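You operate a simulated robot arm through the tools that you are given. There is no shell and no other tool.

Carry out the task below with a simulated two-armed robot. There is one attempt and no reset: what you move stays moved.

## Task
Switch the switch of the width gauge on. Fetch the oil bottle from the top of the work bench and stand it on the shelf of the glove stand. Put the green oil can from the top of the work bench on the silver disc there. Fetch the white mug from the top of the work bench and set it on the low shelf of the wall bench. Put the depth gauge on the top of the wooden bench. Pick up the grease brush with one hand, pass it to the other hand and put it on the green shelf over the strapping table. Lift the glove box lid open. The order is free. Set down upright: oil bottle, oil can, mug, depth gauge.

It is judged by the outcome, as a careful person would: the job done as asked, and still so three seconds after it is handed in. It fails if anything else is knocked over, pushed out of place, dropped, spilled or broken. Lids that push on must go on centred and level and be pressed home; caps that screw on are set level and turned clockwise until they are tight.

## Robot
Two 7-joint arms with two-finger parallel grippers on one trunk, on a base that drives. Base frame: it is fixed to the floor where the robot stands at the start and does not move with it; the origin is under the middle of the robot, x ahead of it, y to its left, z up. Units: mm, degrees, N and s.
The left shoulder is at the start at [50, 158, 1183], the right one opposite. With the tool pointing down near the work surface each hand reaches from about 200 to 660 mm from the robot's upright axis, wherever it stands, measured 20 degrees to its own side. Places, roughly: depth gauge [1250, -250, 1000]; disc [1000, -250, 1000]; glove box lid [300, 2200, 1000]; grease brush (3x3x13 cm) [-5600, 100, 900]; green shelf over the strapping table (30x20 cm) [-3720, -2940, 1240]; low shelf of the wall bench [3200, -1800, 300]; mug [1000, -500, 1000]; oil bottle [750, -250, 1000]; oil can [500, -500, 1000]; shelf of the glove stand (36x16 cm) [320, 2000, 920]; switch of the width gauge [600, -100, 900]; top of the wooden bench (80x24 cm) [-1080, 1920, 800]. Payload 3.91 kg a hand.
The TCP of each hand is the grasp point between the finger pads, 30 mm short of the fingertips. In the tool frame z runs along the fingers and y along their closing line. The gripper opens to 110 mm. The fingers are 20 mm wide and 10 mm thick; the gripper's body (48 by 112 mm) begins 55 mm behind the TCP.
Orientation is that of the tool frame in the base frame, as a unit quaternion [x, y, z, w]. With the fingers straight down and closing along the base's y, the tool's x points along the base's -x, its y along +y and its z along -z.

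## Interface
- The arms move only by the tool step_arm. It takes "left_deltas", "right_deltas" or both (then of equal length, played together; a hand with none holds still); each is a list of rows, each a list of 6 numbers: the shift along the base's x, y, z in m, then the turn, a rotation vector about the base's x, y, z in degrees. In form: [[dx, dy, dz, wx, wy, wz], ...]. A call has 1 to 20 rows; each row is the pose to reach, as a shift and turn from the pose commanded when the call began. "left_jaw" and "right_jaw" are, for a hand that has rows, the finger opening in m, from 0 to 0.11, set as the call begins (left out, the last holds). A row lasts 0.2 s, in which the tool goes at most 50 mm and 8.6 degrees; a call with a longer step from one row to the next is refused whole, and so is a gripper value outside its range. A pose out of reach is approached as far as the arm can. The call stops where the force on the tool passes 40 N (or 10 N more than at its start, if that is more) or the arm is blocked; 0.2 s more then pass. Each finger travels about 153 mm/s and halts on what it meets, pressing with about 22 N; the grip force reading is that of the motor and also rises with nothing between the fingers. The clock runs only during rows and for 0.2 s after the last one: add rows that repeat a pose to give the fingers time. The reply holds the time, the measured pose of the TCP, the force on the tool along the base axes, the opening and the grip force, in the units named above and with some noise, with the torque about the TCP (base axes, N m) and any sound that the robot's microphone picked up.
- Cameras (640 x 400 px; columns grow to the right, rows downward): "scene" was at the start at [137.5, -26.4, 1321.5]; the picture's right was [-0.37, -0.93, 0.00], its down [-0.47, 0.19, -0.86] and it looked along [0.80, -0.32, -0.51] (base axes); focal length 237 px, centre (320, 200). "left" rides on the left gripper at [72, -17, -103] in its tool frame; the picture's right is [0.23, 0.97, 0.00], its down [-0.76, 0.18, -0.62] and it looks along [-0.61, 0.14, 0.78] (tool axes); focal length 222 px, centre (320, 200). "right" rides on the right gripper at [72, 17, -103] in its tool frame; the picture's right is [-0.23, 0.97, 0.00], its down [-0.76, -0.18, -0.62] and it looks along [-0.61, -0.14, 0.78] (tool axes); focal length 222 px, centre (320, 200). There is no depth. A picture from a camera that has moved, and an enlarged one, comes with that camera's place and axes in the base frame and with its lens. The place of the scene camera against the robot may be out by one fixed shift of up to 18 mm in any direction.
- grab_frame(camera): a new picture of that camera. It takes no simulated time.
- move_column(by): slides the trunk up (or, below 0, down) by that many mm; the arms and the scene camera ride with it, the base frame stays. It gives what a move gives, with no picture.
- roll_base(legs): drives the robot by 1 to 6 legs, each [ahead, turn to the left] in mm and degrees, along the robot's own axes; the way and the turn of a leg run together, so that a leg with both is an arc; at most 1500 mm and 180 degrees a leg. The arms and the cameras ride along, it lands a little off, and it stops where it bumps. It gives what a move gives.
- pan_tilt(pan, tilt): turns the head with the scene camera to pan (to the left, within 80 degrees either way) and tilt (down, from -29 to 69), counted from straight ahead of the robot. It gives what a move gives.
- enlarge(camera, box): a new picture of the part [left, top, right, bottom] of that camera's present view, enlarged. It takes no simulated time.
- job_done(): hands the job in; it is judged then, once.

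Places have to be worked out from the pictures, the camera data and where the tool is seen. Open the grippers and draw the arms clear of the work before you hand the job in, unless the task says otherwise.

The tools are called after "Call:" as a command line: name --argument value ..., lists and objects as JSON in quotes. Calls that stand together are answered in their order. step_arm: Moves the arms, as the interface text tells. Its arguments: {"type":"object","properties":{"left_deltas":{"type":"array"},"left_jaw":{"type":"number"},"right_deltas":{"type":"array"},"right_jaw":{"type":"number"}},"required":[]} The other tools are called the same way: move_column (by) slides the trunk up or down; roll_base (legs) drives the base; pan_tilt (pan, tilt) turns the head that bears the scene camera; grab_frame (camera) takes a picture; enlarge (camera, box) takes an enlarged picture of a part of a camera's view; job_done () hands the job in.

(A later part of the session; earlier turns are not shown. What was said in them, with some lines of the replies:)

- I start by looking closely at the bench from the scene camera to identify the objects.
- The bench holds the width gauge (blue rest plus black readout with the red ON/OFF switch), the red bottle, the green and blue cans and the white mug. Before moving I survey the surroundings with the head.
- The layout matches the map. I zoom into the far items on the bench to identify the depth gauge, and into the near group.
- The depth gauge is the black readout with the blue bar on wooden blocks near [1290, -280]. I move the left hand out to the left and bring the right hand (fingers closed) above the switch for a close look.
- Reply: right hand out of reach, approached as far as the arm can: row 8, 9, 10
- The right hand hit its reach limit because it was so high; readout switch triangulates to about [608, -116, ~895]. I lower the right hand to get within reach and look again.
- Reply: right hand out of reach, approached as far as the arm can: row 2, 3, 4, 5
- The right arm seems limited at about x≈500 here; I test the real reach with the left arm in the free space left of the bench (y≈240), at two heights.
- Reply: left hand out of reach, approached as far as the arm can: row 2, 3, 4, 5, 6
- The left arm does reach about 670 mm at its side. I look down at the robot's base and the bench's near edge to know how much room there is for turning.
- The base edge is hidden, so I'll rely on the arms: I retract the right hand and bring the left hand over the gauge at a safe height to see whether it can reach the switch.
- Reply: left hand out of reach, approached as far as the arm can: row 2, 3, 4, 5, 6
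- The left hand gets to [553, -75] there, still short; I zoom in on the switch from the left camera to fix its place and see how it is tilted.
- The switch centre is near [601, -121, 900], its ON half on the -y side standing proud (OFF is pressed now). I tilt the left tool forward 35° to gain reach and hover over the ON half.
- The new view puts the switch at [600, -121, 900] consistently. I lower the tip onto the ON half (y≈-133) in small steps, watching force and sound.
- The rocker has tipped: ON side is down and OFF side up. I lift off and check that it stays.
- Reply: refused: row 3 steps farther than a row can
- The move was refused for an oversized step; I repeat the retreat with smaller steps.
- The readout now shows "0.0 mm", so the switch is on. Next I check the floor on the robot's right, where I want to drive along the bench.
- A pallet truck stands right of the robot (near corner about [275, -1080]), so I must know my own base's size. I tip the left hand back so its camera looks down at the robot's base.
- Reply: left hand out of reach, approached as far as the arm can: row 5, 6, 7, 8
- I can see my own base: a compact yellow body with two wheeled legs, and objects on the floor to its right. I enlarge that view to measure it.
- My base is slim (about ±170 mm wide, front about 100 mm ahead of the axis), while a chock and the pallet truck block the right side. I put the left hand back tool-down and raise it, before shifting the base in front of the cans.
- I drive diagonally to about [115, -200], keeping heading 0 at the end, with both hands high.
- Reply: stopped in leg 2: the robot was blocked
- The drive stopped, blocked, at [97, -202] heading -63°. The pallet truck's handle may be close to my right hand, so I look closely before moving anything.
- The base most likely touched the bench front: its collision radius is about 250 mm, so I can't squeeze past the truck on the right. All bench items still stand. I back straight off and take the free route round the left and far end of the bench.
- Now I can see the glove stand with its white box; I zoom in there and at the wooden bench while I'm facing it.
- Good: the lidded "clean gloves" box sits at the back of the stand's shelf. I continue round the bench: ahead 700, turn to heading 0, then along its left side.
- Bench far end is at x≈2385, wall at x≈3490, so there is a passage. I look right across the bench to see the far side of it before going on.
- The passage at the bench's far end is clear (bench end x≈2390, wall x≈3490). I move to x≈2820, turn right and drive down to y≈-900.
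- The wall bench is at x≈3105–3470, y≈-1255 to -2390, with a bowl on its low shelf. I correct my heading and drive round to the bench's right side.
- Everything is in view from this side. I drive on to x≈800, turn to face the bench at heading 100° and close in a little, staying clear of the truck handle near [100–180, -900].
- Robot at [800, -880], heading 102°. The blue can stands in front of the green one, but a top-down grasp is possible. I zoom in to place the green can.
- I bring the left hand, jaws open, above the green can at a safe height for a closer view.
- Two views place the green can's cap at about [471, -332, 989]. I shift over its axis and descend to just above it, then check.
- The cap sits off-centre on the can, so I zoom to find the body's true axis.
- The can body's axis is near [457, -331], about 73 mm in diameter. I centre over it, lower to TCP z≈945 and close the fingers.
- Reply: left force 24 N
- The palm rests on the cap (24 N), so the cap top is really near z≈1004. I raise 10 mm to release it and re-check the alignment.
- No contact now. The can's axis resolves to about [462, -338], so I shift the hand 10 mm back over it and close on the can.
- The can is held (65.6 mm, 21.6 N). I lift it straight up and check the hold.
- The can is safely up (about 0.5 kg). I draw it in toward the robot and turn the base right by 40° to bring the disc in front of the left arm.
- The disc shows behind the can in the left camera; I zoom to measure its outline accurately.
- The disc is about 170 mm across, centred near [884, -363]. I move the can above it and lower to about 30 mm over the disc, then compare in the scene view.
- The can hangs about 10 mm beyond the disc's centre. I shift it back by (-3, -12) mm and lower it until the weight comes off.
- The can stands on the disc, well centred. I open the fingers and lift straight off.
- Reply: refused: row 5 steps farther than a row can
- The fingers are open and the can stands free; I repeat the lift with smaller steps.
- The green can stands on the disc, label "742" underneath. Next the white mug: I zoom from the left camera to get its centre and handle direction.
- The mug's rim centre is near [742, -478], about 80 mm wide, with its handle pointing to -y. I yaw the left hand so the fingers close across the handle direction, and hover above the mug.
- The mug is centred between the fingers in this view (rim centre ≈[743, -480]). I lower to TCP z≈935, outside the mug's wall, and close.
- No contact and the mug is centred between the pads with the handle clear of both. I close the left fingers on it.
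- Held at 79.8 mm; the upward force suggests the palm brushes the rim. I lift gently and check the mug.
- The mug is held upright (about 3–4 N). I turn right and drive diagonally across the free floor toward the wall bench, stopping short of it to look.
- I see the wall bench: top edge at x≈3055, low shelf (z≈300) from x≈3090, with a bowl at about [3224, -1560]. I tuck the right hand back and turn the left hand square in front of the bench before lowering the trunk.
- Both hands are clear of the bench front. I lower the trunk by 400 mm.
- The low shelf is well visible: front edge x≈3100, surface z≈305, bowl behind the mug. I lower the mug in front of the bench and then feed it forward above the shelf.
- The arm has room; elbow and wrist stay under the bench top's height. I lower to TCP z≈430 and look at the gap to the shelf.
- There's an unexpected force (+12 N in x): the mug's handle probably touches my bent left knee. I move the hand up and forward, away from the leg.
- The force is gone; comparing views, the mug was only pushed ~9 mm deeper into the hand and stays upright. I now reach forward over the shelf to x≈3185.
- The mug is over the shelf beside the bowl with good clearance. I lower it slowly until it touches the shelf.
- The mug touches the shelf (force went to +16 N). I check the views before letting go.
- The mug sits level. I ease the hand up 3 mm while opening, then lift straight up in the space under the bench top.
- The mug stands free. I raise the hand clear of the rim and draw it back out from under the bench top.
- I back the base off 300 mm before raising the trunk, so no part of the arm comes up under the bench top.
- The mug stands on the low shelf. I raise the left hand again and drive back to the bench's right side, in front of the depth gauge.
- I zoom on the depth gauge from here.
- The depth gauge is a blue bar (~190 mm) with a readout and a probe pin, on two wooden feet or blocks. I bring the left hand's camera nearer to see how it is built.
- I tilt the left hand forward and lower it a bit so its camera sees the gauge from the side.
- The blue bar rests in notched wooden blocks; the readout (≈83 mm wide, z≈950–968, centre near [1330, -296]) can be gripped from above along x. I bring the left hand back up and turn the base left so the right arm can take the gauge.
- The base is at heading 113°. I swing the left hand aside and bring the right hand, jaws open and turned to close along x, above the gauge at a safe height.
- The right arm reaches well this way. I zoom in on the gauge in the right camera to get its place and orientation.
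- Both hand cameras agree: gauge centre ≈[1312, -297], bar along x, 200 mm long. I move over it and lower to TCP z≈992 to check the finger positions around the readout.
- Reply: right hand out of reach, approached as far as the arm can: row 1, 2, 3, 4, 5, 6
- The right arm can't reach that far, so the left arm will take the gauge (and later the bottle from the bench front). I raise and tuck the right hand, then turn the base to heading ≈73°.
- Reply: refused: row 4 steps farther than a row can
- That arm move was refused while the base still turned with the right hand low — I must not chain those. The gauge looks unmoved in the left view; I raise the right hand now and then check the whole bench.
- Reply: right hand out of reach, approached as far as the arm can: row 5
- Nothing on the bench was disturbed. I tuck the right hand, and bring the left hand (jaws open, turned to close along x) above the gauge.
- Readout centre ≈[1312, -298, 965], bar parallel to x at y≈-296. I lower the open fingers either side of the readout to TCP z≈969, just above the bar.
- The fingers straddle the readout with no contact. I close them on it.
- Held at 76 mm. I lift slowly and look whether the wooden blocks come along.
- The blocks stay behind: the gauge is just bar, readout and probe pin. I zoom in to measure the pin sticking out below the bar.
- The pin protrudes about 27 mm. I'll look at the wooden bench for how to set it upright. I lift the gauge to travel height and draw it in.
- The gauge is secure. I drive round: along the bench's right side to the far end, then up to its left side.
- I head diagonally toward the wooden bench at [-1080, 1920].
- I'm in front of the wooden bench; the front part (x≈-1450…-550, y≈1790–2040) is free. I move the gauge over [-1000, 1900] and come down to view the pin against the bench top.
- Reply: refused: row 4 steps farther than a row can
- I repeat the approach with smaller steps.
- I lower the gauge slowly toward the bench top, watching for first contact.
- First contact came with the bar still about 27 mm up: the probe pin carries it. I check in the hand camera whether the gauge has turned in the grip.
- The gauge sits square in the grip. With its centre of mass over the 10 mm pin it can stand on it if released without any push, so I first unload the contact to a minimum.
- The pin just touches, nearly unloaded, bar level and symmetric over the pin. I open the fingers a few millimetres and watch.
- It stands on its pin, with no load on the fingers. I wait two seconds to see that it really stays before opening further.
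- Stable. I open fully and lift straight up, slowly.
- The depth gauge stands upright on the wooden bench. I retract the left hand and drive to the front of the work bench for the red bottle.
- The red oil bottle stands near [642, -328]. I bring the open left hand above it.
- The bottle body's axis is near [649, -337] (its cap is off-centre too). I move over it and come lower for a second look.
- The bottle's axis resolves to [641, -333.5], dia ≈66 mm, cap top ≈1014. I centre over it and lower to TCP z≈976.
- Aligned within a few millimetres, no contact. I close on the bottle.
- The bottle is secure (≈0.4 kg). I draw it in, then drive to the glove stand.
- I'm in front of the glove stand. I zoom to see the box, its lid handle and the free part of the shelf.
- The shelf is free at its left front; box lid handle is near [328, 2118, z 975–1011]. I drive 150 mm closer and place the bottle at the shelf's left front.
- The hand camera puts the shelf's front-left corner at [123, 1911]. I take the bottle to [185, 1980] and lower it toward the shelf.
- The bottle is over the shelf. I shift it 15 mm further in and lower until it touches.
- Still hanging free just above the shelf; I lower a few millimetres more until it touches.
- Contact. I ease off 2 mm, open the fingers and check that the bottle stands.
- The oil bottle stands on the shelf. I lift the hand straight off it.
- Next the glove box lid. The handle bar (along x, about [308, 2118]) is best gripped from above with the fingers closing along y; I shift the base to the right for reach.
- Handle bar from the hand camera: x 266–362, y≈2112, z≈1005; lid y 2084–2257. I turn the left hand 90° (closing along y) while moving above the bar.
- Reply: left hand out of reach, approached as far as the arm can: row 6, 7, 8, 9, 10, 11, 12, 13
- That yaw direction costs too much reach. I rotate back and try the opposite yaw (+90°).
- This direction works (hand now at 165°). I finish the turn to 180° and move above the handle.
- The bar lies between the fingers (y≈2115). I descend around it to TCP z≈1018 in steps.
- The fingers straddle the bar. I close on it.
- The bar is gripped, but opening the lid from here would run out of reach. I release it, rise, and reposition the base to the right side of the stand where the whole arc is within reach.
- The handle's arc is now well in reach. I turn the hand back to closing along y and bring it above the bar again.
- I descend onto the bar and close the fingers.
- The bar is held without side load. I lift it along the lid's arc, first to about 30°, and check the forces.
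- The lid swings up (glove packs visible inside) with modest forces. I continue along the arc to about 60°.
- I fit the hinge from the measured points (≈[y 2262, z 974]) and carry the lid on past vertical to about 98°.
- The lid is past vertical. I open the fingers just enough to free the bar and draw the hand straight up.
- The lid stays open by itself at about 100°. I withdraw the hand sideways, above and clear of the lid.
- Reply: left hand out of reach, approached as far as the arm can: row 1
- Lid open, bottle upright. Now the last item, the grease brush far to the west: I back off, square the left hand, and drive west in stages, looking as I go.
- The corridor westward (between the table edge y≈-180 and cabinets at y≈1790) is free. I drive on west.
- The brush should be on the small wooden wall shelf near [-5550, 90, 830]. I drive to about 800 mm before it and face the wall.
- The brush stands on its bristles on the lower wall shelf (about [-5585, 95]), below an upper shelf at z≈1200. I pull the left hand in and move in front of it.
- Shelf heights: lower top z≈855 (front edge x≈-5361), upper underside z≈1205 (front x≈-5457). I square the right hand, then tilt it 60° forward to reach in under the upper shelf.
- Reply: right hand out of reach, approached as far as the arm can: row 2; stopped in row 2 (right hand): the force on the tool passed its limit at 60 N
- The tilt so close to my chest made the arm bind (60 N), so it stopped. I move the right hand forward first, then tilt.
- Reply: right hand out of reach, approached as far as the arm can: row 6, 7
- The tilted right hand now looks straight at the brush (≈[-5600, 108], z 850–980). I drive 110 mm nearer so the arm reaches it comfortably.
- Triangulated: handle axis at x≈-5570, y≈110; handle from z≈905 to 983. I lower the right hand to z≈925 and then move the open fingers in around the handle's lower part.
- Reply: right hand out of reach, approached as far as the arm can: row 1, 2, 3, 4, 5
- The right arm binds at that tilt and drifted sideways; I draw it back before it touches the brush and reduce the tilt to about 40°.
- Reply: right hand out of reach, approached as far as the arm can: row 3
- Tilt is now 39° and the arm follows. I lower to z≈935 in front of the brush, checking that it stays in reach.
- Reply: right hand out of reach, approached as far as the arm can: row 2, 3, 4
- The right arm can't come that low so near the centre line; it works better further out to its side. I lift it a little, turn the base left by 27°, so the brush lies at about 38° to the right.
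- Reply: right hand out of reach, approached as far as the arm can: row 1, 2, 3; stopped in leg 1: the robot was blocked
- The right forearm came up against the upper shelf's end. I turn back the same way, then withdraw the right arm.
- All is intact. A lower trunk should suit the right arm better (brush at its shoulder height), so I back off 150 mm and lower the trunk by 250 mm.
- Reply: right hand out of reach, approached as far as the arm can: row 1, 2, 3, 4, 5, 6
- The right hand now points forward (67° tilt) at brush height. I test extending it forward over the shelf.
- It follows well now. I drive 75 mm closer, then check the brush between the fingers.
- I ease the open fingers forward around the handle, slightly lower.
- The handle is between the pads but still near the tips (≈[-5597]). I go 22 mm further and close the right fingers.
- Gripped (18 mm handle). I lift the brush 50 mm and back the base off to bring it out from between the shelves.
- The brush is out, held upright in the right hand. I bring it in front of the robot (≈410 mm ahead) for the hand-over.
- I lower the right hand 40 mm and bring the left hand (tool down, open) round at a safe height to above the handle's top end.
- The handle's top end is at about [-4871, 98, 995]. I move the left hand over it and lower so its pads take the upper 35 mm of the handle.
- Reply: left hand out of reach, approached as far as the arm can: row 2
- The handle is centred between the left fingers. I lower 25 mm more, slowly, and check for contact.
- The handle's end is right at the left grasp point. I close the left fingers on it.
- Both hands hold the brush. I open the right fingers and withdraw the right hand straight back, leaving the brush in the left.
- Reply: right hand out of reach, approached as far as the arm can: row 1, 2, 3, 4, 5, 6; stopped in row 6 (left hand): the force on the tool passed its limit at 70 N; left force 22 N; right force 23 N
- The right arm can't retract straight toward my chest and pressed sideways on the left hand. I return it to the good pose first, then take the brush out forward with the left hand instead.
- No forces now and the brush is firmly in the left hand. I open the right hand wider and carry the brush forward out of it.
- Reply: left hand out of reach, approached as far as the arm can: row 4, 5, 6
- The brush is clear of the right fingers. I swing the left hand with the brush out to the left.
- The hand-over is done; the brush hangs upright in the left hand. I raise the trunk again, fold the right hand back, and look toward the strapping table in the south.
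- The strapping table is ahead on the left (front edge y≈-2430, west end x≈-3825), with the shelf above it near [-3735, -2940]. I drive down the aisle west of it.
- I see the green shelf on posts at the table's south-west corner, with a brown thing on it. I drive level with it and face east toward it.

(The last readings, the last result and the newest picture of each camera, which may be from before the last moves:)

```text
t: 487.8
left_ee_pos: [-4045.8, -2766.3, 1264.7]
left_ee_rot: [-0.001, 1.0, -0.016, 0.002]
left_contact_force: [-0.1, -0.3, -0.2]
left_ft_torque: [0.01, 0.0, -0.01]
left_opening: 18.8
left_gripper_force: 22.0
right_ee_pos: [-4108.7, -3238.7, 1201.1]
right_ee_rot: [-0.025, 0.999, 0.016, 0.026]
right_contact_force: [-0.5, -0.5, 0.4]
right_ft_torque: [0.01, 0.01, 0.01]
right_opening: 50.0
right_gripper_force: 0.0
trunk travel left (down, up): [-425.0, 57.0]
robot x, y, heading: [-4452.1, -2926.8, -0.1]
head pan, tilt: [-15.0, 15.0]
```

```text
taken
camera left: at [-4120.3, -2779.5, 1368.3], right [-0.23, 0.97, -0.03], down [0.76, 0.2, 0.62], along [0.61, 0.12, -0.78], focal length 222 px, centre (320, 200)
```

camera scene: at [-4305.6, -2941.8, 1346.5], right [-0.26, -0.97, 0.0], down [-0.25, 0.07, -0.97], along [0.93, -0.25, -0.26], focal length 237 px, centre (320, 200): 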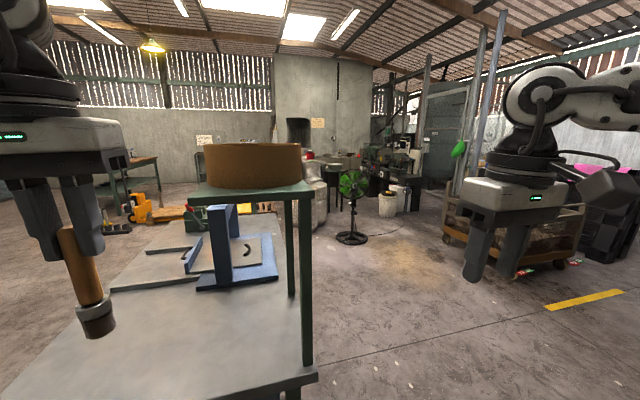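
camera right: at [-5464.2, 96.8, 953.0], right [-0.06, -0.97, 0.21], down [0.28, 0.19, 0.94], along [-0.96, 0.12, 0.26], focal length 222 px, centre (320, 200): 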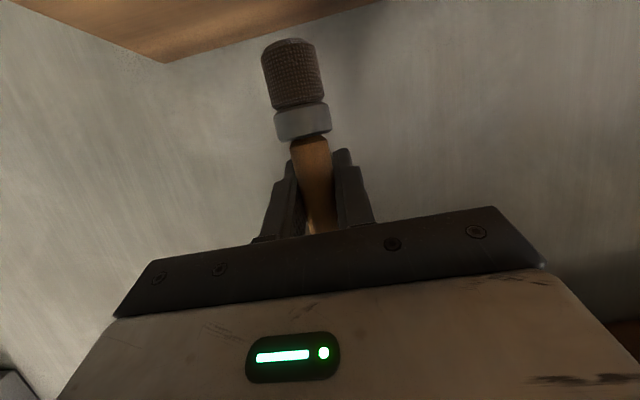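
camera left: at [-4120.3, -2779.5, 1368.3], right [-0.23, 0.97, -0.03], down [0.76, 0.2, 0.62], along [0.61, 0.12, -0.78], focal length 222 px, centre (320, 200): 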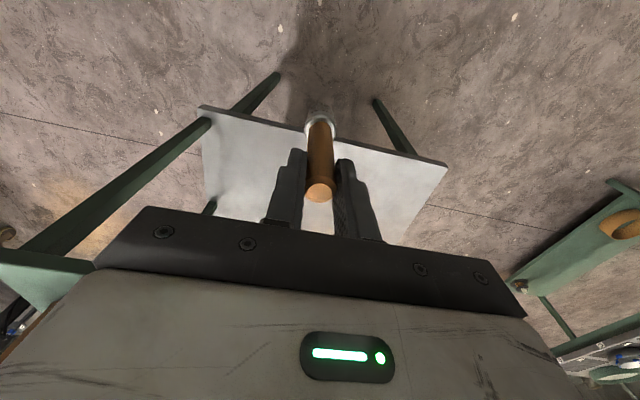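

Call:
enlarge --camera "scene" --box '[160, 120, 340, 300]'

Call:
move_column --by 55

Call:
pan_tilt --pan -5 --tilt 20

Call:
grab_frame --camera "scene"

```text
2.22 times, centred on (250, 210) of scene
camera zoom: at [-4305.6, -2941.8, 1346.5], right [-0.26, -0.97, 0.0], down [-0.25, 0.07, -0.97], along [0.93, -0.25, -0.26], focal length 526 px, centre (476, 178)
```

zoom: 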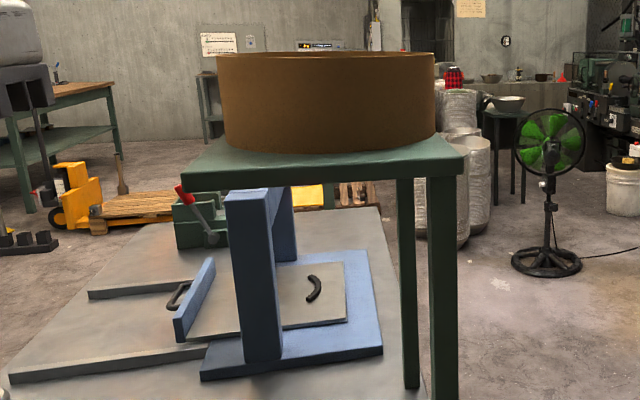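

```text
t: 488.8
left_ee_pos: [-4046.2, -2765.5, 1319.2]
left_ee_rot: [-0.001, 1.0, -0.017, 0.002]
left_contact_force: [-0.1, 0.2, -0.4]
left_ft_torque: [-0.01, -0.04, 0.05]
left_opening: 18.8
left_gripper_force: 22.1
right_ee_pos: [-4108.1, -3237.7, 1255.3]
right_ee_rot: [-0.026, 0.999, 0.016, 0.026]
right_contact_force: [0.2, -0.9, 0.0]
right_ft_torque: [0.03, -0.03, 0.0]
right_opening: 50.1
right_gripper_force: 0.0
trunk travel left (down, up): [-480.0, 2.0]
robot x, y, heading: [-4451.9, -2924.7, 0.1]
head pan, tilt: [-15.0, 15.0]
```

```text
t: 489.5
left_ee_pos: [-4046.4, -2765.4, 1319.4]
left_ee_rot: [-0.001, 1.0, -0.017, 0.004]
left_contact_force: [-0.7, -0.4, -0.4]
left_ft_torque: [0.0, -0.05, -0.02]
left_opening: 18.9
left_gripper_force: 22.3
right_ee_pos: [-4107.7, -3237.4, 1256.1]
right_ee_rot: [-0.026, 0.999, 0.015, 0.026]
right_contact_force: [0.4, 0.3, -0.8]
right_ft_torque: [-0.01, 0.01, 0.03]
right_opening: 50.2
right_gripper_force: 0.1
trunk travel left (down, up): [-480.0, 2.0]
robot x, y, heading: [-4447.7, -2924.1, 0.5]
head pan, tilt: [-5.0, 20.0]
```

```text
taken
camera scene: at [-4303.2, -2925.9, 1393.4], right [-0.09, -1.0, 0.0], down [-0.34, 0.03, -0.94], along [0.94, -0.08, -0.34], focal length 237 px, centre (320, 200)
```

scene: 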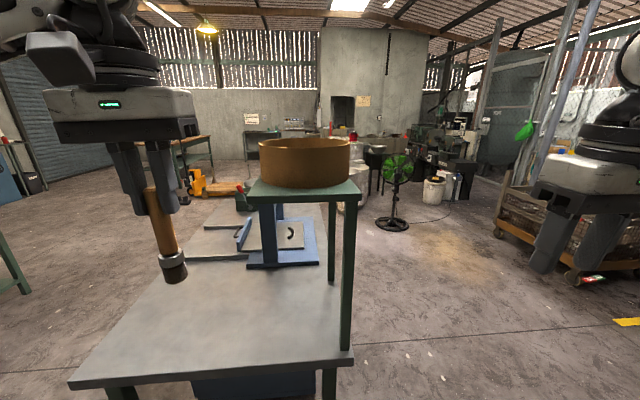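

The brown strap reel covers most of the shelf; a free strip remains along its west edge (x≈-3860…-3780). I raise and pull in the left hand, then drive closer.

Call:
step_arm --left_deltas '[[-0.02, 0, 0.02, 0, 0, 0], [-0.05, 0, 0.05, 0, 0, 0], [-0.08, 0, 0.08, 0, 0, 0], [-0.1, 0, 0.09, 0, 0, 0]]'

Call:
roll_base --legs '[[200, 0]]'

Call:
grab_frame --camera "left"

Call:
pan_tilt --pan 0 --tilt 25

Call:
grab_frame --camera "scene"

```text
t: 490.5
left_ee_pos: [-4146.0, -2765.6, 1408.0]
left_ee_rot: [-0.001, 1.0, -0.016, 0.002]
left_contact_force: [1.0, 0.2, -0.8]
left_ft_torque: [-0.02, 0.03, -0.01]
left_opening: 18.9
left_gripper_force: 21.5
right_ee_pos: [-4108.4, -3237.3, 1255.1]
right_ee_rot: [-0.026, 0.999, 0.017, 0.028]
right_contact_force: [0.5, 0.2, -0.5]
right_ft_torque: [-0.03, -0.02, 0.06]
right_opening: 50.0
right_gripper_force: 0.1
trunk travel left (down, up): [-480.0, 2.0]
robot x, y, heading: [-4451.4, -2926.9, 0.2]
head pan, tilt: [-5.0, 20.0]
```

```text
t: 492.1
left_ee_pos: [-3945.2, -2763.4, 1407.2]
left_ee_rot: [-0.002, 1.0, -0.016, 0.002]
left_contact_force: [0.1, -0.5, -0.4]
left_ft_torque: [0.02, 0.01, 0.0]
left_opening: 18.8
left_gripper_force: 21.6
right_ee_pos: [-3907.1, -3236.8, 1256.4]
right_ee_rot: [-0.027, 0.999, 0.016, 0.027]
right_contact_force: [0.3, 0.0, -0.2]
right_ft_torque: [-0.02, 0.01, 0.0]
right_opening: 50.3
right_gripper_force: 0.0
trunk travel left (down, up): [-480.0, 2.0]
robot x, y, heading: [-4251.7, -2924.7, 0.3]
head pan, tilt: [-5.0, 20.0]
```

```text
taken
camera left: at [-4020.4, -2777.9, 1512.3], right [-0.23, 0.97, -0.03], down [0.76, 0.2, 0.62], along [0.61, 0.12, -0.78], focal length 222 px, centre (320, 200)
```

left: 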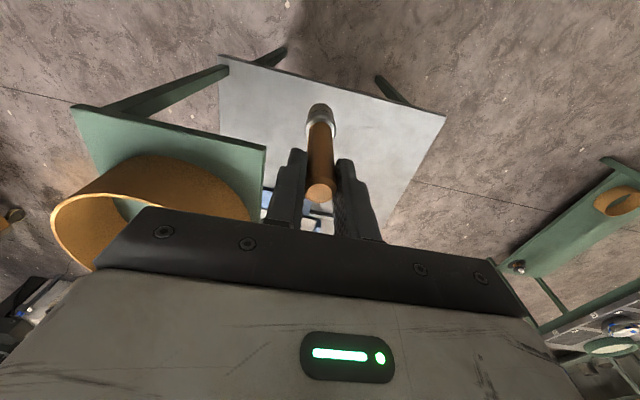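

```text
t: 492.8
left_ee_pos: [-3947.0, -2764.7, 1409.0]
left_ee_rot: [-0.002, 1.0, -0.017, 0.002]
left_contact_force: [0.7, -0.8, -0.3]
left_ft_torque: [-0.02, 0.0, 0.01]
left_opening: 18.8
left_gripper_force: 21.6
right_ee_pos: [-3909.0, -3235.5, 1255.2]
right_ee_rot: [-0.026, 0.999, 0.016, 0.028]
right_contact_force: [-0.3, -1.2, 0.6]
right_ft_torque: [-0.01, -0.02, 0.01]
right_opening: 50.0
right_gripper_force: 0.1
trunk travel left (down, up): [-480.0, 2.0]
robot x, y, heading: [-4250.7, -2924.1, 0.1]
head pan, tilt: [0.0, 25.0]
```

```text
taken
camera scene: at [-4104.4, -2916.8, 1385.4], right [0.0, -1.0, 0.0], down [-0.42, 0.0, -0.91], along [0.91, 0.0, -0.42], focal length 237 px, centre (320, 200)
```

scene: 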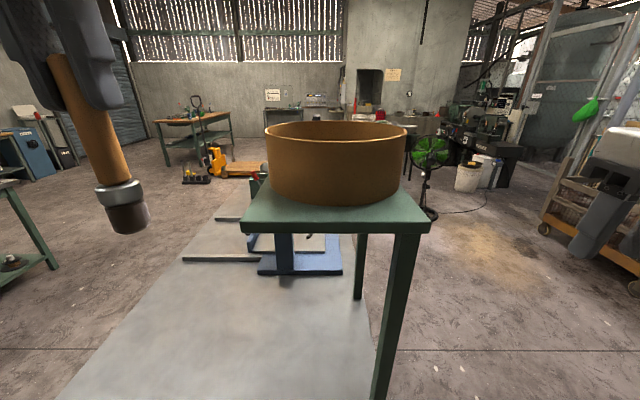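

The shelf's free north-west corner lies at x -3873…, y …-2827; the reel (R≈103) sits in the middle. I level the hand and carry the brush above [-3838, -2863].

Call:
step_arm --left_deltas '[[0.03, -0.027, 0, 1, 0, 0], [0.06, -0.054, 0, 1.95, 0, 0], [0.09, -0.081, 0, 1.95, 0, 0], [0.109, -0.098, 0, 1.95, 0, 0], [0.109, -0.098, -0.015, 1.95, 0, 0]]'

Call:
grab_frame --camera "left"

Call:
grab_frame --camera "scene"

```text
t: 493.9
left_ee_pos: [-3835.4, -2861.6, 1392.4]
left_ee_rot: [-0.002, 1.0, 0.001, 0.003]
left_contact_force: [-0.7, 0.6, -0.5]
left_ft_torque: [0.0, 0.02, 0.0]
left_opening: 18.8
left_gripper_force: 21.5
right_ee_pos: [-3907.9, -3236.0, 1255.9]
right_ee_rot: [-0.027, 0.999, 0.015, 0.026]
right_contact_force: [0.1, -0.2, 0.0]
right_ft_torque: [-0.04, 0.02, 0.0]
right_opening: 50.1
right_gripper_force: 0.0
trunk travel left (down, up): [-480.0, 2.0]
robot x, y, heading: [-4254.3, -2927.2, 0.3]
head pan, tilt: [0.0, 25.0]
```

```text
taken
camera left: at [-3912.2, -2878.7, 1496.5], right [-0.23, 0.97, 0.0], down [0.76, 0.18, 0.63], along [0.61, 0.15, -0.78], focal length 222 px, centre (320, 200)
```

left: 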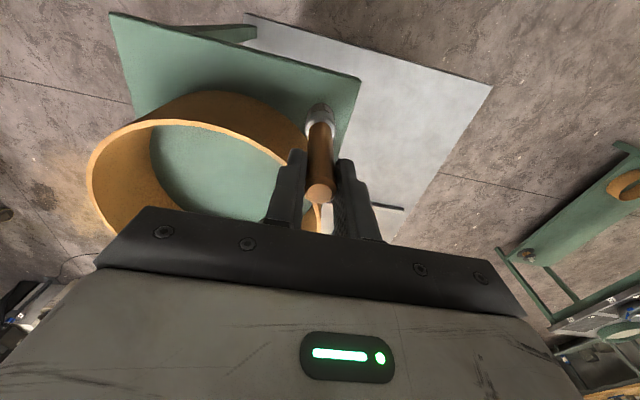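

```text
taken
camera scene: at [-4103.8, -2915.9, 1385.3], right [0.0, -1.0, 0.0], down [-0.42, 0.0, -0.91], along [0.91, 0.0, -0.42], focal length 237 px, centre (320, 200)
```

scene: 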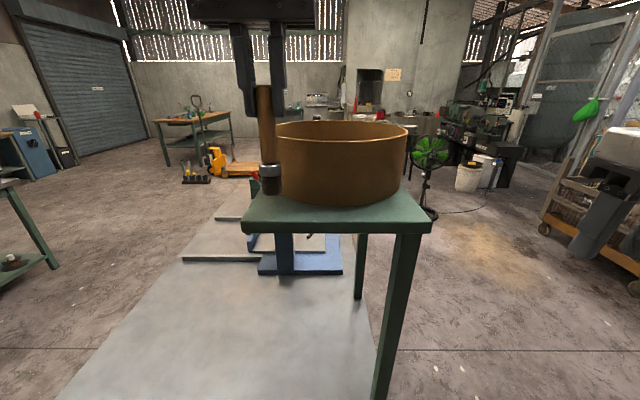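

Corner and reel positions agree in this view; I nudge 6 mm toward the corner and lower slowly to contact.

Call:
step_arm --left_deltas '[[-0.006, 0.004, -0.006, 0, 0, 0], [-0.006, 0.004, -0.014, 0, 0, 0], [-0.006, 0.004, -0.018, 0, 0, 0]]'

Call:
step_arm --left_deltas '[[0, 0, -0.002, 0, 0, 0], [0, 0, -0.004, 0, 0, 0]]'

Call:
enlarge --camera "scene" --box '[210, 60, 350, 250]'

```text
t: 494.8
left_ee_pos: [-3843.7, -2858.4, 1372.6]
left_ee_rot: [-0.001, 1.0, 0.001, 0.003]
left_contact_force: [-0.2, -0.9, -0.7]
left_ft_torque: [0.03, 0.0, 0.01]
left_opening: 18.9
left_gripper_force: 21.6
right_ee_pos: [-3908.6, -3236.7, 1256.2]
right_ee_rot: [-0.027, 0.999, 0.017, 0.028]
right_contact_force: [-0.7, -0.6, 0.6]
right_ft_torque: [0.03, 0.02, 0.02]
right_opening: 50.0
right_gripper_force: 0.0
trunk travel left (down, up): [-480.0, 2.0]
robot x, y, heading: [-4248.9, -2928.5, 0.2]
head pan, tilt: [0.0, 25.0]
```

```text
t: 495.4
left_ee_pos: [-3844.6, -2857.5, 1371.5]
left_ee_rot: [-0.003, 1.0, 0.0, 0.004]
left_contact_force: [1.6, 1.4, 11.4]
left_ft_torque: [0.15, -0.27, 0.0]
left_opening: 18.8
left_gripper_force: 22.3
right_ee_pos: [-3908.1, -3237.1, 1256.0]
right_ee_rot: [-0.028, 0.999, 0.017, 0.027]
right_contact_force: [1.1, 0.2, -0.3]
right_ft_torque: [0.0, -0.02, -0.01]
right_opening: 50.2
right_gripper_force: 0.0
trunk travel left (down, up): [-480.0, 2.0]
robot x, y, heading: [-4251.7, -2922.4, 0.3]
head pan, tilt: [0.0, 25.0]
```

```text
2.11 times, centred on (280, 155) of scene
camera zoom: at [-4104.8, -2916.7, 1385.6], right [0.0, -1.0, 0.0], down [-0.42, 0.0, -0.91], along [0.91, 0.0, -0.42], focal length 498 px, centre (404, 295)
```

zoom: 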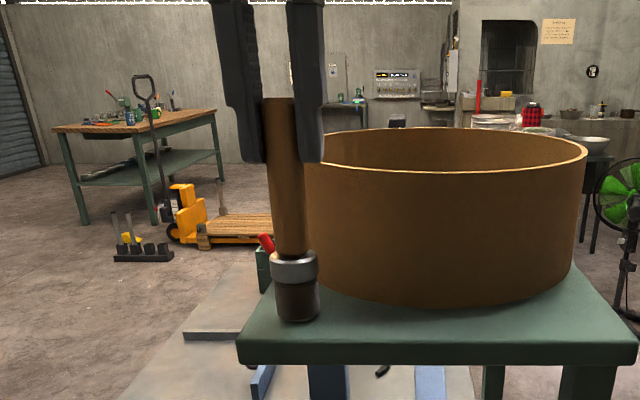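

It touches the shelf but leans about 2°. I lift 2 mm, take out that lean, and set it down again.

Call:
step_arm --left_deltas '[[0, 0, 0.004, 0, 0, 0], [0, 0.002, 0.004, -1.9, 0, 0], [0, 0.002, 0.003, -1.9, 0, 0]]'

Call:
enlarge --camera "scene" --box '[210, 60, 350, 250]'

```text
t: 496.1
left_ee_pos: [-3843.6, -2856.3, 1374.3]
left_ee_rot: [-0.001, 1.0, -0.016, 0.002]
left_contact_force: [0.1, -0.1, -0.1]
left_ft_torque: [0.0, 0.02, 0.0]
left_opening: 18.9
left_gripper_force: 22.1
right_ee_pos: [-3907.4, -3236.8, 1254.4]
right_ee_rot: [-0.027, 0.999, 0.016, 0.028]
right_contact_force: [-0.5, 0.6, 0.1]
right_ft_torque: [0.0, -0.01, -0.02]
right_opening: 50.2
right_gripper_force: 0.0
trunk travel left (down, up): [-480.0, 2.0]
robot x, y, heading: [-4249.4, -2921.9, 0.3]
head pan, tilt: [0.0, 25.0]
```

```text
2.11 times, centred on (280, 155) of scene
camera zoom: at [-4104.2, -2917.0, 1385.3], right [0.0, -1.0, 0.0], down [-0.42, 0.0, -0.91], along [0.91, 0.0, -0.42], focal length 498 px, centre (404, 295)
```

zoom: 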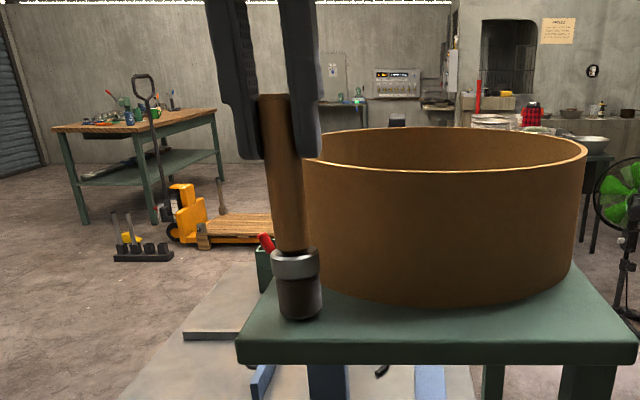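

Now it is vertical. I lower until it touches and open the fingers.

Call:
step_arm --left_deltas '[[0, 0, -0.0015, 0, 0, 0], [0, 0, -0.003, 0, 0, 0]]'

```text
t: 496.8
left_ee_pos: [-3842.8, -2856.2, 1372.9]
left_ee_rot: [-0.002, 1.0, -0.017, 0.004]
left_contact_force: [1.7, 0.7, 9.0]
left_ft_torque: [0.14, -0.34, 0.0]
left_opening: 18.6
left_gripper_force: 21.9
right_ee_pos: [-3909.1, -3236.4, 1255.3]
right_ee_rot: [-0.027, 0.999, 0.017, 0.028]
right_contact_force: [0.5, 0.4, 0.7]
right_ft_torque: [-0.01, 0.0, -0.03]
right_opening: 50.1
right_gripper_force: 0.0
trunk travel left (down, up): [-480.0, 2.0]
robot x, y, heading: [-4247.2, -2923.7, 0.5]
head pan, tilt: [0.0, 25.0]
```

The torque shows only its far edge touching (slight fore-aft lean). I press lightly so the brush seats flat, turning in the pads.

Call:
step_arm --left_deltas '[[0, 0, -0.001, 0, 0, 0], [0, 0, -0.002, 0, 0, 0], [0, 0, -0.0025, 0, 0, 0]]'

Call:
enlarge --camera "scene" --box '[210, 60, 350, 250]'

Call:
grab_frame --camera "left"

```text
t: 497.6
left_ee_pos: [-3844.4, -2856.8, 1370.6]
left_ee_rot: [-0.002, 1.0, -0.016, 0.004]
left_contact_force: [-0.5, 0.5, 20.9]
left_ft_torque: [0.19, 0.02, -0.02]
left_opening: 18.9
left_gripper_force: 22.0
right_ee_pos: [-3910.2, -3237.7, 1256.3]
right_ee_rot: [-0.026, 0.999, 0.016, 0.028]
right_contact_force: [-0.1, -0.4, 0.5]
right_ft_torque: [0.0, 0.02, 0.01]
right_opening: 50.2
right_gripper_force: 0.2
trunk travel left (down, up): [-480.0, 2.0]
robot x, y, heading: [-4249.3, -2925.2, 0.2]
head pan, tilt: [0.0, 25.0]
```

```text
2.11 times, centred on (280, 155) of scene
camera zoom: at [-4105.9, -2917.1, 1385.6], right [0.0, -1.0, 0.0], down [-0.42, 0.0, -0.91], along [0.91, 0.0, -0.42], focal length 498 px, centre (404, 295)
```

zoom: 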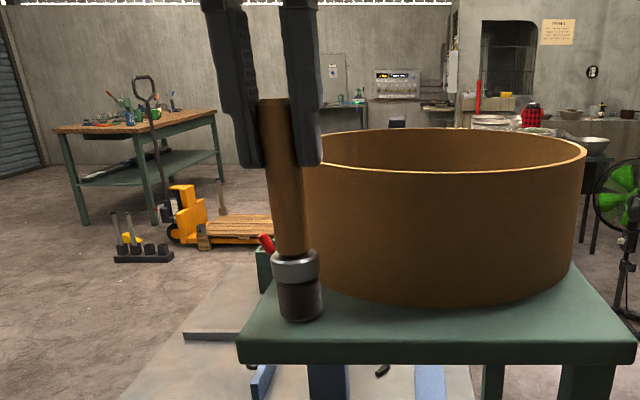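

```text
taken
camera left: at [-3920.2, -2870.0, 1474.5], right [-0.23, 0.97, -0.03], down [0.76, 0.2, 0.62], along [0.61, 0.12, -0.78], focal length 222 px, centre (320, 200)
```

left: 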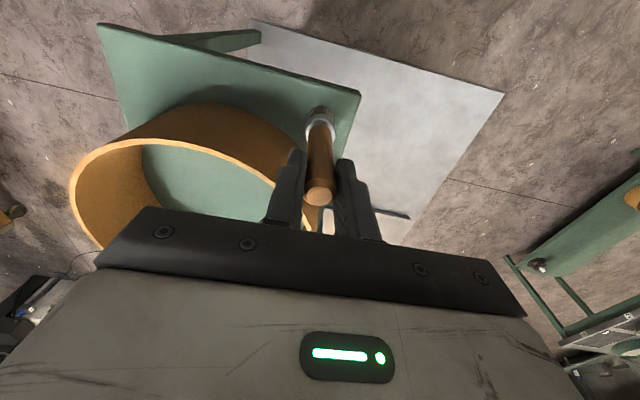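

Contact is now centred fore-aft. I ease the pressure off and open the fingers a little.

Call:
step_arm --left_deltas '[[0, 0, 0.0015, 0, 0, 0], [0, 0, 0.003, 0, 0, 0]]'

Call:
step_arm --left_deltas '[[0, 0, 0, 0, 0, 0], [0, 0, 0, 0, 0, 0], [0, 0, 0, 0, 0, 0], [0, 0, 0, 0, 0, 0]]' --left_jaw 0.04

Call:
enlarge --camera "scene" --box '[210, 60, 350, 250]'

Call:
grab_frame --camera "left"

```text
t: 498.1
left_ee_pos: [-3843.2, -2855.0, 1369.0]
left_ee_rot: [-0.001, 1.0, -0.014, 0.001]
left_contact_force: [-0.9, -0.3, 0.6]
left_ft_torque: [-0.02, 0.08, 0.02]
left_opening: 18.7
left_gripper_force: 22.1
right_ee_pos: [-3908.0, -3236.7, 1255.1]
right_ee_rot: [-0.027, 0.999, 0.016, 0.027]
right_contact_force: [-0.3, 0.4, -0.2]
right_ft_torque: [-0.01, 0.0, 0.03]
right_opening: 50.2
right_gripper_force: 0.0
trunk travel left (down, up): [-480.0, 2.0]
robot x, y, heading: [-4251.9, -2924.8, 0.2]
head pan, tilt: [0.0, 25.0]
```

```text
t: 499.1
left_ee_pos: [-3843.1, -2857.1, 1372.1]
left_ee_rot: [-0.001, 1.0, -0.016, 0.003]
left_contact_force: [0.3, 0.3, 0.2]
left_ft_torque: [-0.03, 0.0, 0.03]
left_opening: 40.0
left_gripper_force: 0.1
right_ee_pos: [-3908.0, -3236.4, 1255.4]
right_ee_rot: [-0.027, 0.999, 0.016, 0.028]
right_contact_force: [0.8, -0.8, 0.2]
right_ft_torque: [-0.01, 0.01, 0.02]
right_opening: 49.9
right_gripper_force: 0.0
trunk travel left (down, up): [-480.0, 2.0]
robot x, y, heading: [-4252.1, -2924.8, 0.1]
head pan, tilt: [0.0, 25.0]
```

```text
2.11 times, centred on (280, 155) of scene
camera zoom: at [-4104.2, -2916.8, 1385.3], right [0.0, -1.0, 0.0], down [-0.42, 0.0, -0.91], along [0.91, 0.0, -0.42], focal length 498 px, centre (404, 295)
```

zoom: 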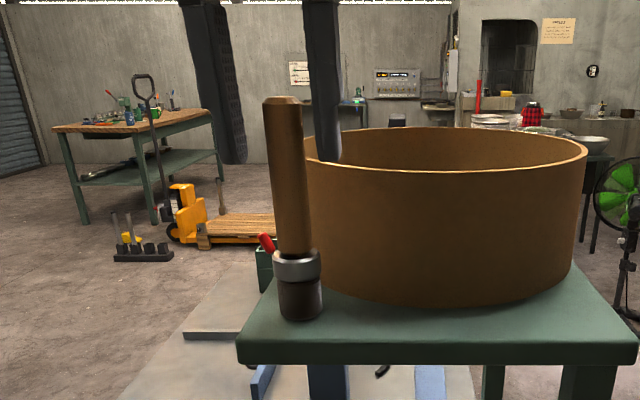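

```text
taken
camera left: at [-3917.7, -2870.0, 1476.2], right [-0.23, 0.97, -0.03], down [0.76, 0.2, 0.62], along [0.61, 0.12, -0.78], focal length 222 px, centre (320, 200)
```

left: 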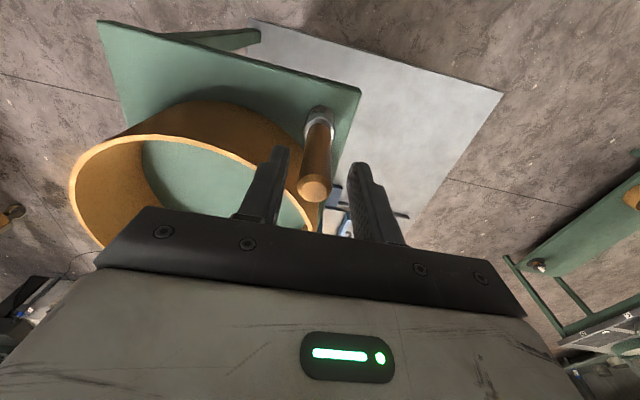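

The brush stands on its own. I raise the hand straight up and withdraw.

Call:
step_arm --left_deltas '[[0, 0, 0.01, 0, 0, 0], [0, 0, 0.03, 0, 0, 0], [0, 0, 0.05, 0, 0, 0], [0, 0, 0.075, 0, 0, 0], [-0.03, 0, 0.08, 0, 0, 0], [-0.07, 0, 0.08, 0, 0, 0], [-0.11, 0.02, 0.08, 0, 0, 0], [-0.14, 0.04, 0.06, 0, 0, 0]]'

Call:
enlarge --camera "scene" --box '[210, 60, 440, 250]'

```text
t: 500.8
left_ee_pos: [-3952.6, -2830.7, 1453.6]
left_ee_rot: [-0.015, 1.0, -0.027, 0.001]
left_contact_force: [1.5, -0.1, -0.7]
left_ft_torque: [-0.02, 0.02, 0.01]
left_opening: 39.9
left_gripper_force: 0.1
right_ee_pos: [-3907.9, -3236.4, 1256.5]
right_ee_rot: [-0.027, 0.999, 0.016, 0.027]
right_contact_force: [0.6, 0.5, 0.7]
right_ft_torque: [-0.02, 0.02, 0.01]
right_opening: 50.0
right_gripper_force: 0.0
trunk travel left (down, up): [-480.0, 2.0]
robot x, y, heading: [-4251.7, -2924.5, 0.3]
head pan, tilt: [0.0, 25.0]
stopped in row 8 (left hand): the force on the tool passed its limit at 84 N (the readings are from after the stop); the commanded pose is now the measured one
```

```text
2.11 times, centred on (325, 155) of scene
camera zoom: at [-4103.7, -2915.4, 1385.3], right [0.01, -1.0, 0.0], down [-0.42, 0.0, -0.91], along [0.91, 0.01, -0.42], focal length 498 px, centre (310, 295)
```

zoom: 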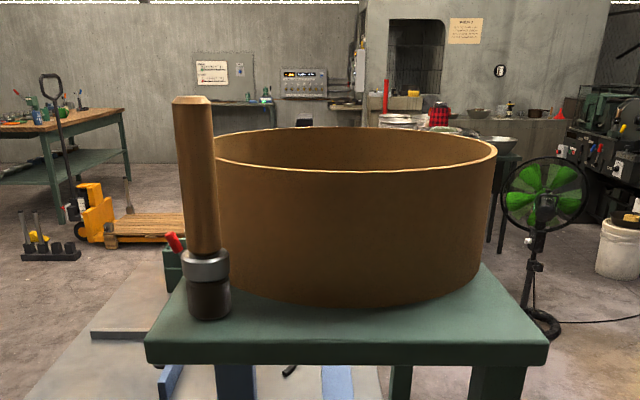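

The brush stands well. The last retreat step brushed my own head, so I move the left hand out sideways, then back away from the table.

Call:
step_arm --left_deltas '[[0.01, 0.02, 0, 0, 0, 0], [0.01, 0.06, -0.01, 0, 0, 0], [0.01, 0.1, -0.03, 0, 0, 0], [0, 0.14, -0.06, 0, 0, 0], [0, 0.16, -0.1, 0, 0, 0]]' --left_jaw 0.08

Call:
roll_base --legs '[[-350, 0]]'

Call:
grab_frame --camera "scene"

```text
refused: row 4 steps farther than a row can; nothing moved
```

```text
t: 503.1
left_ee_pos: [-4293.8, -2832.7, 1455.2]
left_ee_rot: [-0.014, 1.0, -0.026, 0.002]
left_contact_force: [-0.6, 0.6, 0.5]
left_ft_torque: [-0.03, -0.02, 0.03]
left_opening: 39.9
left_gripper_force: 0.2
right_ee_pos: [-4249.7, -3239.7, 1254.4]
right_ee_rot: [-0.026, 0.999, 0.016, 0.028]
right_contact_force: [0.9, -0.4, -0.5]
right_ft_torque: [0.05, -0.01, 0.02]
right_opening: 50.3
right_gripper_force: 0.0
trunk travel left (down, up): [-480.0, 2.0]
robot x, y, heading: [-4589.6, -2930.1, -0.2]
head pan, tilt: [0.0, 25.0]
```

```text
taken
camera scene: at [-4445.1, -2918.1, 1385.4], right [0.0, -1.0, 0.0], down [-0.42, 0.0, -0.91], along [0.91, 0.0, -0.42], focal length 237 px, centre (320, 200)
```

scene: 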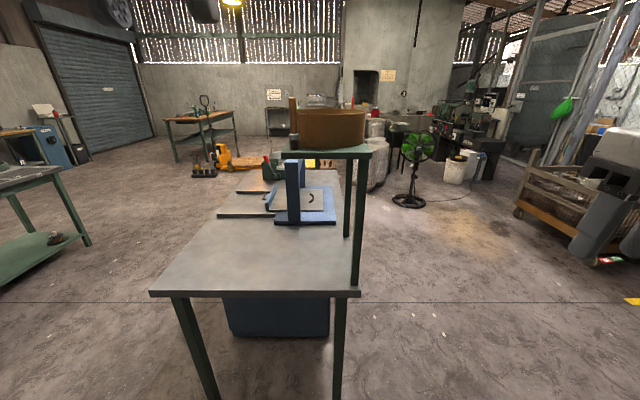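

I'm clear of the table. From here I can zoom across the hall to check the glove box lid, the bench and the brush once more.

Call:
enlarge --camera "scene" --box '[0, 80, 120, 200]'

Call:
enlarge --camera "scene" --box '[150, 80, 290, 190]'

Call:
enlarge --camera "scene" --box '[260, 80, 400, 180]'

```text
3.33 times, centred on (60, 140) of scene
camera zoom: at [-4445.1, -2918.1, 1385.4], right [0.0, -1.0, 0.0], down [-0.42, 0.0, -0.91], along [0.91, 0.0, -0.42], focal length 789 px, centre (1187, 400)
```

zoom: 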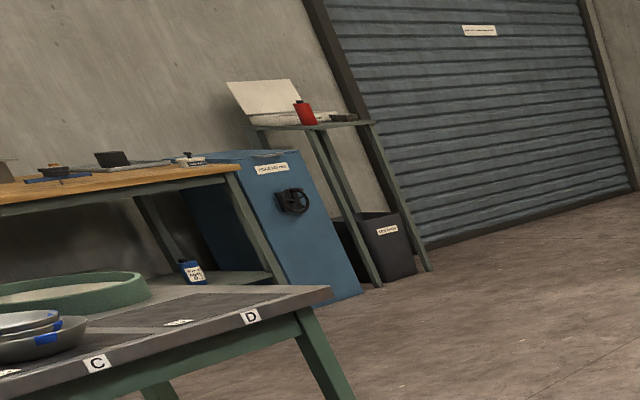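

```text
3.64 times, centred on (220, 135) of scene
camera zoom: at [-4445.1, -2918.1, 1385.4], right [0.0, -1.0, 0.0], down [-0.42, 0.0, -0.91], along [0.91, 0.0, -0.42], focal length 861 px, centre (684, 436)
```

zoom: 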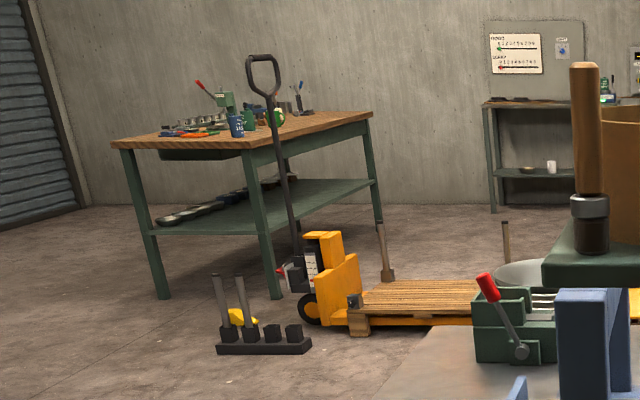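

```text
4.00 times, centred on (330, 130) of scene
camera zoom: at [-4445.1, -2918.1, 1385.4], right [0.0, -1.0, 0.0], down [-0.42, 0.0, -0.91], along [0.91, 0.0, -0.42], focal length 947 px, centre (280, 480)
```

zoom: 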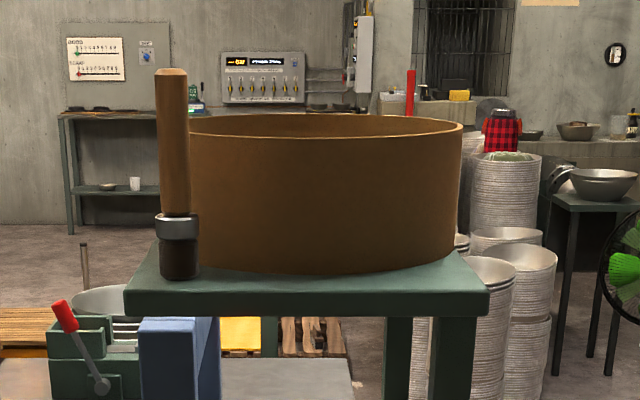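

The lid is open, bottle, mug and brush are in place. I pan left and zoom on the wooden bench to re-check the depth gauge after these minutes.

Call:
pan_tilt --pan 54 --tilt 10

Call:
grab_frame --camera "scene"

Call:
enlarge --camera "scene" --box '[290, 170, 360, 215]'

```text
t: 504.3
left_ee_pos: [-4293.3, -2832.6, 1454.5]
left_ee_rot: [-0.014, 1.0, -0.026, 0.001]
left_contact_force: [-0.7, -0.7, 0.1]
left_ft_torque: [-0.05, -0.03, 0.03]
left_opening: 39.9
left_gripper_force: 0.1
right_ee_pos: [-4251.0, -3238.5, 1255.4]
right_ee_rot: [-0.026, 0.999, 0.017, 0.026]
right_contact_force: [0.4, 0.0, 1.1]
right_ft_torque: [0.03, 0.0, 0.01]
right_opening: 50.2
right_gripper_force: 0.0
trunk travel left (down, up): [-480.0, 2.0]
robot x, y, heading: [-4591.8, -2926.7, -0.1]
head pan, tilt: [54.0, 10.0]
```

```text
taken
camera scene: at [-4482.1, -2843.0, 1409.7], right [0.81, -0.59, 0.0], down [-0.1, -0.14, -0.98], along [0.58, 0.8, -0.17], focal length 237 px, centre (320, 200)
```

scene: 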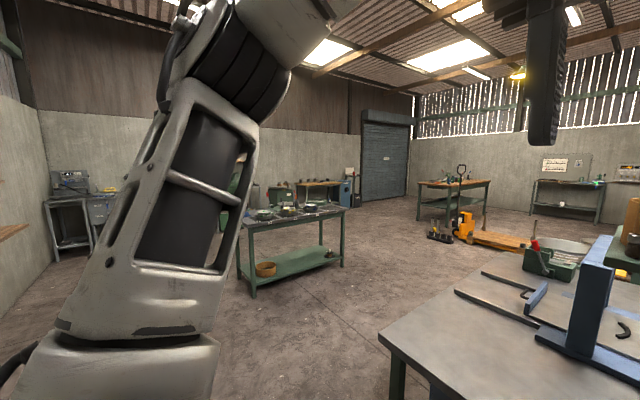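

```text
8.89 times, centred on (325, 192) of scene
camera zoom: at [-4482.1, -2843.0, 1409.7], right [0.81, -0.59, 0.0], down [-0.1, -0.14, -0.98], along [0.58, 0.8, -0.17], focal length 2105 px, centre (276, 267)
```

zoom: 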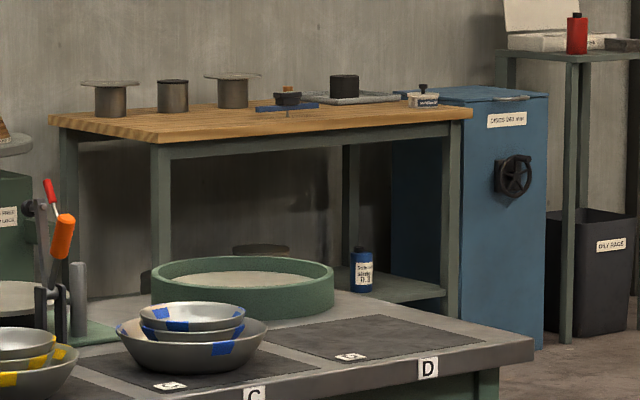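

Everything is where it should be; the gauge still stands level on the wooden bench. I open both grippers fully, well clear of all work.

Call:
step_arm --left_deltas '[[0.01, 0.01, 0, 0, 0, 0], [0.02, 0.03, 0, 0, 0, 0], [0.02, 0.03, 0, 0, 0, 0], [0.02, 0.03, 0, 0, 0, 0]]' --right_deltas '[[0, 0, 0, 0, 0, 0], [0, 0, 0, 0, 0, 0], [0, 0, 0, 0, 0, 0], [0, 0, 0, 0, 0, 0]]' --left_jaw 0.11 --right_jaw 0.11

Call:
pan_tilt --pan 0 --tilt 20

Call:
enlarge --camera "scene" --box '[240, 60, 420, 200]'

```text
t: 505.3
left_ee_pos: [-4273.2, -2803.2, 1454.9]
left_ee_rot: [-0.014, 1.0, -0.026, 0.001]
left_contact_force: [0.7, 0.5, -0.8]
left_ft_torque: [0.02, 0.05, -0.03]
left_opening: 110.1
left_gripper_force: 0.1
right_ee_pos: [-4248.5, -3238.1, 1255.3]
right_ee_rot: [-0.026, 0.999, 0.017, 0.028]
right_contact_force: [0.3, 0.0, 0.5]
right_ft_torque: [-0.03, -0.01, 0.03]
right_opening: 109.9
right_gripper_force: 0.1
trunk travel left (down, up): [-480.0, 2.0]
robot x, y, heading: [-4590.9, -2927.6, 0.1]
head pan, tilt: [54.0, 10.0]
```

```text
t: 506.5
left_ee_pos: [-4273.3, -2803.1, 1453.0]
left_ee_rot: [-0.014, 1.0, -0.027, 0.002]
left_contact_force: [0.5, 0.0, -0.3]
left_ft_torque: [-0.01, 0.01, 0.02]
left_opening: 110.2
left_gripper_force: 0.0
right_ee_pos: [-4249.2, -3238.0, 1256.2]
right_ee_rot: [-0.026, 0.999, 0.016, 0.026]
right_contact_force: [0.3, -0.3, 0.2]
right_ft_torque: [0.04, 0.0, 0.0]
right_opening: 110.0
right_gripper_force: 0.1
trunk travel left (down, up): [-480.0, 2.0]
robot x, y, heading: [-4593.0, -2924.0, -0.4]
head pan, tilt: [0.0, 20.0]
```

```text
2.86 times, centred on (330, 130) of scene
camera zoom: at [-4443.6, -2918.0, 1393.4], right [0.0, -1.0, 0.0], down [-0.34, 0.0, -0.94], along [0.94, 0.0, -0.34], focal length 676 px, centre (291, 400)
```

zoom: 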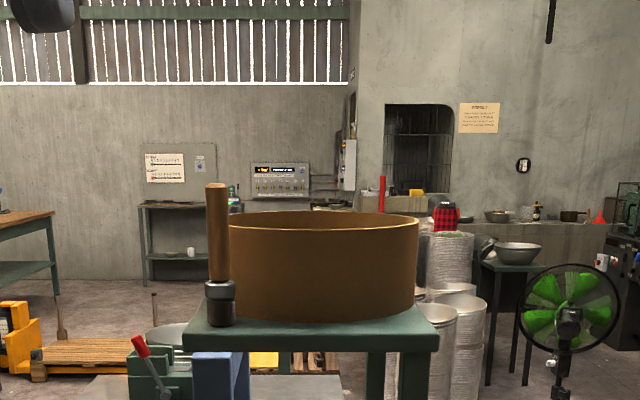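

All the jobs are done and seen to hold: switch on, oil bottle on the stand, green can on the disc, mug on the low shelf, gauge on the wooden bench, lid open, brush on the green shelf. Both grippers are open and clear, so I hand in.

Call:
job_done

```text
The job is handed in.
```

I did all seven jobs and handed in with both grippers open and the arms clear. From pictures taken after the last move, the lid, oil bottle, mug, depth gauge and brush were in place. I last saw the can and the switch up close when I finished each of them.

- **Width gauge:** the switch is on and the readout shows 0.0 mm.
- **Oil bottle:** it stands upright at the left front of the glove stand's shelf.
- **Green oil can:** it stands near the centre of the silver disc.
- **White mug:** it stands on the low shelf of the wall bench, beside the bowl. On the way down something, probably my own knee, pushed it about 9 mm deeper into the gripper. It stayed upright.
- **Depth gauge:** it stands level on the wooden bench, but only on its 10 mm probe pin, because the notched blocks it rested in stayed behind. It held for over four minutes, but a light knock could tip it.
- **Grease brush:** I picked it up with the right hand, passed it to the left and stood it on its bristles on the green shelf. It is in the corner next to the strap reel, about 2 cm from the shelf edges. The two hands pressed briefly against each other during the pass, but the brush did not drop.
- **Glove box lid:** it is open at about 100° and stays there by itself.

Three bumps happened along the way:

- **Work bench:** the base touched its front edge once.
- **Upper wall shelf:** my right forearm touched it once.
- **My own robot:** the arm bound near my chest once, and my left hand met what was most likely my head once.

After each bump nothing in view had moved or fallen.
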